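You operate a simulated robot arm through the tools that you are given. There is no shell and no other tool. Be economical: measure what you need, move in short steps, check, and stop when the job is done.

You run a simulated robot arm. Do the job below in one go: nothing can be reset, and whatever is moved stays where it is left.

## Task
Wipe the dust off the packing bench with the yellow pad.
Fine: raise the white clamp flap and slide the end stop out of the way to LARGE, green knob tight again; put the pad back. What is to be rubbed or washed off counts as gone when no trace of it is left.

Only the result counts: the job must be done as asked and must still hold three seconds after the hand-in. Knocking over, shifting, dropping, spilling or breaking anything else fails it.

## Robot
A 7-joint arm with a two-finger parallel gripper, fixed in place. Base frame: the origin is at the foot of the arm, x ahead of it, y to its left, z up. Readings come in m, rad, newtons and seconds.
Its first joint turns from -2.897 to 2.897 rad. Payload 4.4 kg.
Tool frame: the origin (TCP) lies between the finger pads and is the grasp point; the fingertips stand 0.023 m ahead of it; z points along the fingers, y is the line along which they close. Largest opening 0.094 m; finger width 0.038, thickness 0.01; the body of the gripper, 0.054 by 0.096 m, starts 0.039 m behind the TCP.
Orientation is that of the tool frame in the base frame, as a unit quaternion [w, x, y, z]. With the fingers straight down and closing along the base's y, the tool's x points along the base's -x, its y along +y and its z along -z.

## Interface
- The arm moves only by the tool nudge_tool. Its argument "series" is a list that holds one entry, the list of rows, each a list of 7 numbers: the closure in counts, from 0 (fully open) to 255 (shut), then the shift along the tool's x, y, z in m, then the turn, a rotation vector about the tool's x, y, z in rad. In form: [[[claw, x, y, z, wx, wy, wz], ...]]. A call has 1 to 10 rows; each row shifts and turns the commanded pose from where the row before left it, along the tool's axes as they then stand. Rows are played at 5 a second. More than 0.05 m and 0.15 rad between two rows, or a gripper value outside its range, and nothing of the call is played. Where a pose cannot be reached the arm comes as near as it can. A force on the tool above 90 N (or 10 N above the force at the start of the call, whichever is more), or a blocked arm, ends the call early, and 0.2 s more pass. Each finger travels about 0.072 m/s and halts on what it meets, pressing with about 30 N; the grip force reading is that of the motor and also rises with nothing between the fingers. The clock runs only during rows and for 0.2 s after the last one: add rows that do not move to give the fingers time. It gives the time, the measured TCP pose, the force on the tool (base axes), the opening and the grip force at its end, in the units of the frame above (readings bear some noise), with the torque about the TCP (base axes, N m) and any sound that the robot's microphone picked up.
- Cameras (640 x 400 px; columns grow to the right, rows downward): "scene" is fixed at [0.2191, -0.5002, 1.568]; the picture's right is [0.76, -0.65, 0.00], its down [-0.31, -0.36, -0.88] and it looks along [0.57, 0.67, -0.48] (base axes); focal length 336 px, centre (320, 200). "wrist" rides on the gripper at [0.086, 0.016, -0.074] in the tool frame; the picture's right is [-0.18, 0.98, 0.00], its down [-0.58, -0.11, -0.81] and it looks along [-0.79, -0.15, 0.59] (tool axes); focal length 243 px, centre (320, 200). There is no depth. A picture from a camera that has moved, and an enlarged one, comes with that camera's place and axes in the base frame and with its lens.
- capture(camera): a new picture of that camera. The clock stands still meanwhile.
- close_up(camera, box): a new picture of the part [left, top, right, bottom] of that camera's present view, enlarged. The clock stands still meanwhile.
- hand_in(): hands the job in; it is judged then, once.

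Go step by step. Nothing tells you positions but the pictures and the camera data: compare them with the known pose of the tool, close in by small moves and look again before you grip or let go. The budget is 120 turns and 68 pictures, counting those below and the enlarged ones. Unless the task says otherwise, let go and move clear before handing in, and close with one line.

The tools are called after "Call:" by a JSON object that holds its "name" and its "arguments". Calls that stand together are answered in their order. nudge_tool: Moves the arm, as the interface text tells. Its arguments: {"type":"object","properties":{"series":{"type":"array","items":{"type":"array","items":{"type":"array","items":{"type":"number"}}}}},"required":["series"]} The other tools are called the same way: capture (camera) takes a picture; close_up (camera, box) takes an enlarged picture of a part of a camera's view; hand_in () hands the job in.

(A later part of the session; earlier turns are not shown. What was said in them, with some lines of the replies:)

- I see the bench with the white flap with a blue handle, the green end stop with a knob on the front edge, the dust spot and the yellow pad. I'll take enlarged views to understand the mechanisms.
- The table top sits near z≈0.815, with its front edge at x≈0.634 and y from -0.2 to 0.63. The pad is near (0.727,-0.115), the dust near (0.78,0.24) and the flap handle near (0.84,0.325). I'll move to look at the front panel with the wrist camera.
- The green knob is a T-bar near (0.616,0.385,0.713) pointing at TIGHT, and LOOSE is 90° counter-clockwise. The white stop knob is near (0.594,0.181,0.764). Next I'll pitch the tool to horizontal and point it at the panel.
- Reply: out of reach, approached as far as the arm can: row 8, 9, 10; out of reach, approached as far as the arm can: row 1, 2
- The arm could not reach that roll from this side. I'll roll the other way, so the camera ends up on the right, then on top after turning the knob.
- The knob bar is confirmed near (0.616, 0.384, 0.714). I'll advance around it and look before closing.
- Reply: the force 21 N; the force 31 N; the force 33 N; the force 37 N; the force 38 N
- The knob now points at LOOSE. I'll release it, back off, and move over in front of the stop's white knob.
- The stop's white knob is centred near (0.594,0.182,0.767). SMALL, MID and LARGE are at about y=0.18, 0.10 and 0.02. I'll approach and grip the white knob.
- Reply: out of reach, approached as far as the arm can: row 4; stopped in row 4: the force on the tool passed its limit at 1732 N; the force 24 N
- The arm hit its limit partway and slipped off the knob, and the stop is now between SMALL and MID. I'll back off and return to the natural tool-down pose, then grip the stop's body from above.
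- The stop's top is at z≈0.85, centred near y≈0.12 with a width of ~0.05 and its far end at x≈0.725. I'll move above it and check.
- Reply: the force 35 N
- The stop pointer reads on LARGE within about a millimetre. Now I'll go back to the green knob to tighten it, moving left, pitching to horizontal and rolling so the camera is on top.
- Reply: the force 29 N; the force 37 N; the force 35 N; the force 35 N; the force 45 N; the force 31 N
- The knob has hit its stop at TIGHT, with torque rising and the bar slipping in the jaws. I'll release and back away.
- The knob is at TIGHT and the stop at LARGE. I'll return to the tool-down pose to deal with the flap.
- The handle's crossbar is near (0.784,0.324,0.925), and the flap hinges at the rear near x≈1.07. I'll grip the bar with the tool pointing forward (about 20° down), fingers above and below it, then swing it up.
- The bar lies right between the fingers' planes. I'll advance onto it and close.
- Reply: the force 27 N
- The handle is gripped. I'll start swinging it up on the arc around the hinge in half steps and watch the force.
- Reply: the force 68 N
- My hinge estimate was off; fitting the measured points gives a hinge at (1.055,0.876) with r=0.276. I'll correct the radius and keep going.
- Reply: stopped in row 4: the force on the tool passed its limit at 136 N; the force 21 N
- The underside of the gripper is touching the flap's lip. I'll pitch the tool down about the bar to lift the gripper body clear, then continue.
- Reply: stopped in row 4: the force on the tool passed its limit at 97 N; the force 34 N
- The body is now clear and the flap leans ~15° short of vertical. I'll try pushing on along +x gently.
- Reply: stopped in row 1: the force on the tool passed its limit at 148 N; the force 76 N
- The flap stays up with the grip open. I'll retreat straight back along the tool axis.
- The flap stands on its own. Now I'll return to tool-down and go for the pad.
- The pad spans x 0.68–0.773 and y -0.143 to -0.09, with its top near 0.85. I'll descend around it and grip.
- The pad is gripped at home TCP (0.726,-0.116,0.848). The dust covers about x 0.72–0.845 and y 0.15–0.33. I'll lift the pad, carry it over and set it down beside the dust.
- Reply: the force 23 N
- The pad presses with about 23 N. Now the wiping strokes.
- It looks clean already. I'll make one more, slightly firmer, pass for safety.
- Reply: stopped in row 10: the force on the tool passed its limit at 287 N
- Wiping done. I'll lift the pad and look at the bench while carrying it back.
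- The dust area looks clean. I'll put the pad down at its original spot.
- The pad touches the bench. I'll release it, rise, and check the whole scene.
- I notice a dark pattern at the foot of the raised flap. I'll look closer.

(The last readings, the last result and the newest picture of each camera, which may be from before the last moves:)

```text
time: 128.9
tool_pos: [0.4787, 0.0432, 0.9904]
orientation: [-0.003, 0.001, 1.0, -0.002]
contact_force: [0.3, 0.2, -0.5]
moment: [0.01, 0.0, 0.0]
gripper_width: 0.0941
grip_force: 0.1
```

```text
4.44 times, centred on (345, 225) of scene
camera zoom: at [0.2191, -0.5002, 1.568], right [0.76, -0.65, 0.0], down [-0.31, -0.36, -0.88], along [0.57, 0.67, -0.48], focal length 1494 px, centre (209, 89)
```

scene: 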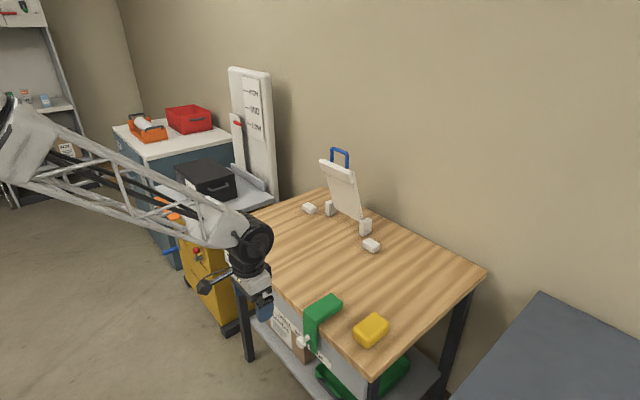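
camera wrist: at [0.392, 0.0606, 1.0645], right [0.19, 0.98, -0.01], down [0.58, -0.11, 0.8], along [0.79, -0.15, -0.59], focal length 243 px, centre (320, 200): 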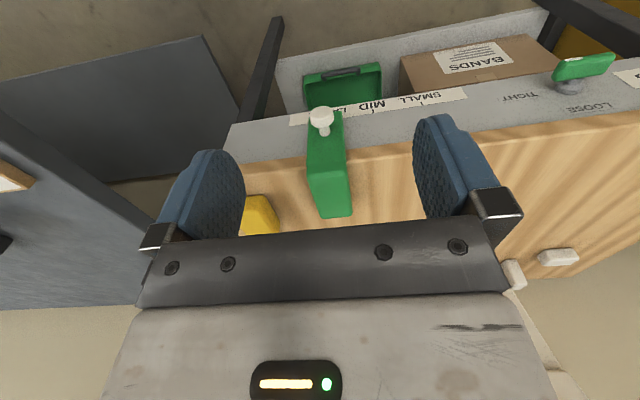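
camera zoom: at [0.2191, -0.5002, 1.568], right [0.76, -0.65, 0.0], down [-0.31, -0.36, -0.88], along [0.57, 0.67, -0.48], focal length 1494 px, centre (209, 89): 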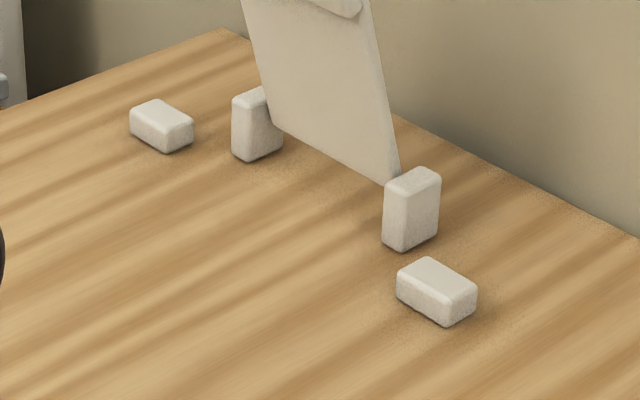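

That was only contact shading; the wood there is clean. I'll do a final check of the dust area and the stop pointer.

Call:
{"name": "close_up", "arguments": {"camera": "scene", "box": [262, 225, 362, 300]}}

Call:
{"name": "close_up", "arguments": {"camera": "wrist", "box": [285, 80, 395, 150]}}

```text
5.33 times, centred on (312, 262) of scene
camera zoom: at [0.2191, -0.5002, 1.568], right [0.76, -0.65, 0.0], down [-0.31, -0.36, -0.88], along [0.57, 0.67, -0.48], focal length 1793 px, centre (363, -133)
```

zoom: 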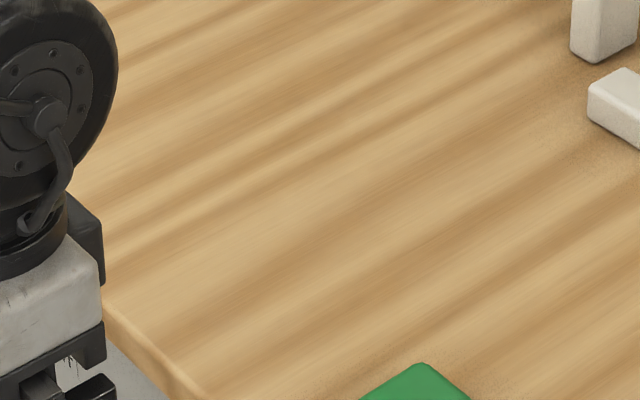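

```text
5.71 times, centred on (340, 115) of wrist
camera zoom: at [0.392, 0.0606, 1.0645], right [0.19, 0.98, -0.01], down [0.58, -0.11, 0.8], along [0.79, -0.15, -0.59], focal length 1386 px, centre (206, 686)
```

zoom: 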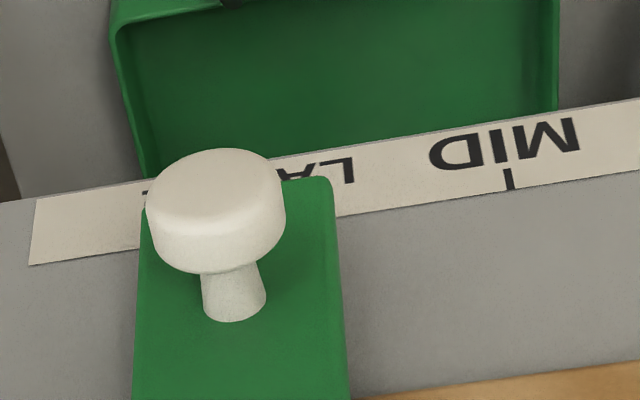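

The bench is clean, the flap is standing, the stop is at LARGE, the knob is at TIGHT and the pad is back in place. Everything is released and clear, so I'm handing in.

Call:
{"name": "hand_in", "arguments": {}}

```text
The job is handed in.
```

The job is handed in: no dust showed in the last pictures, the flap stands raised at its stop, and the pad is back within about 2 mm of its original spot. The end stop reads LARGE to about 2 mm, with the green knob turned back to TIGHT. On the way, the gripper slipped off the stop's white knob once with a brief force spike, but I saw no damage.
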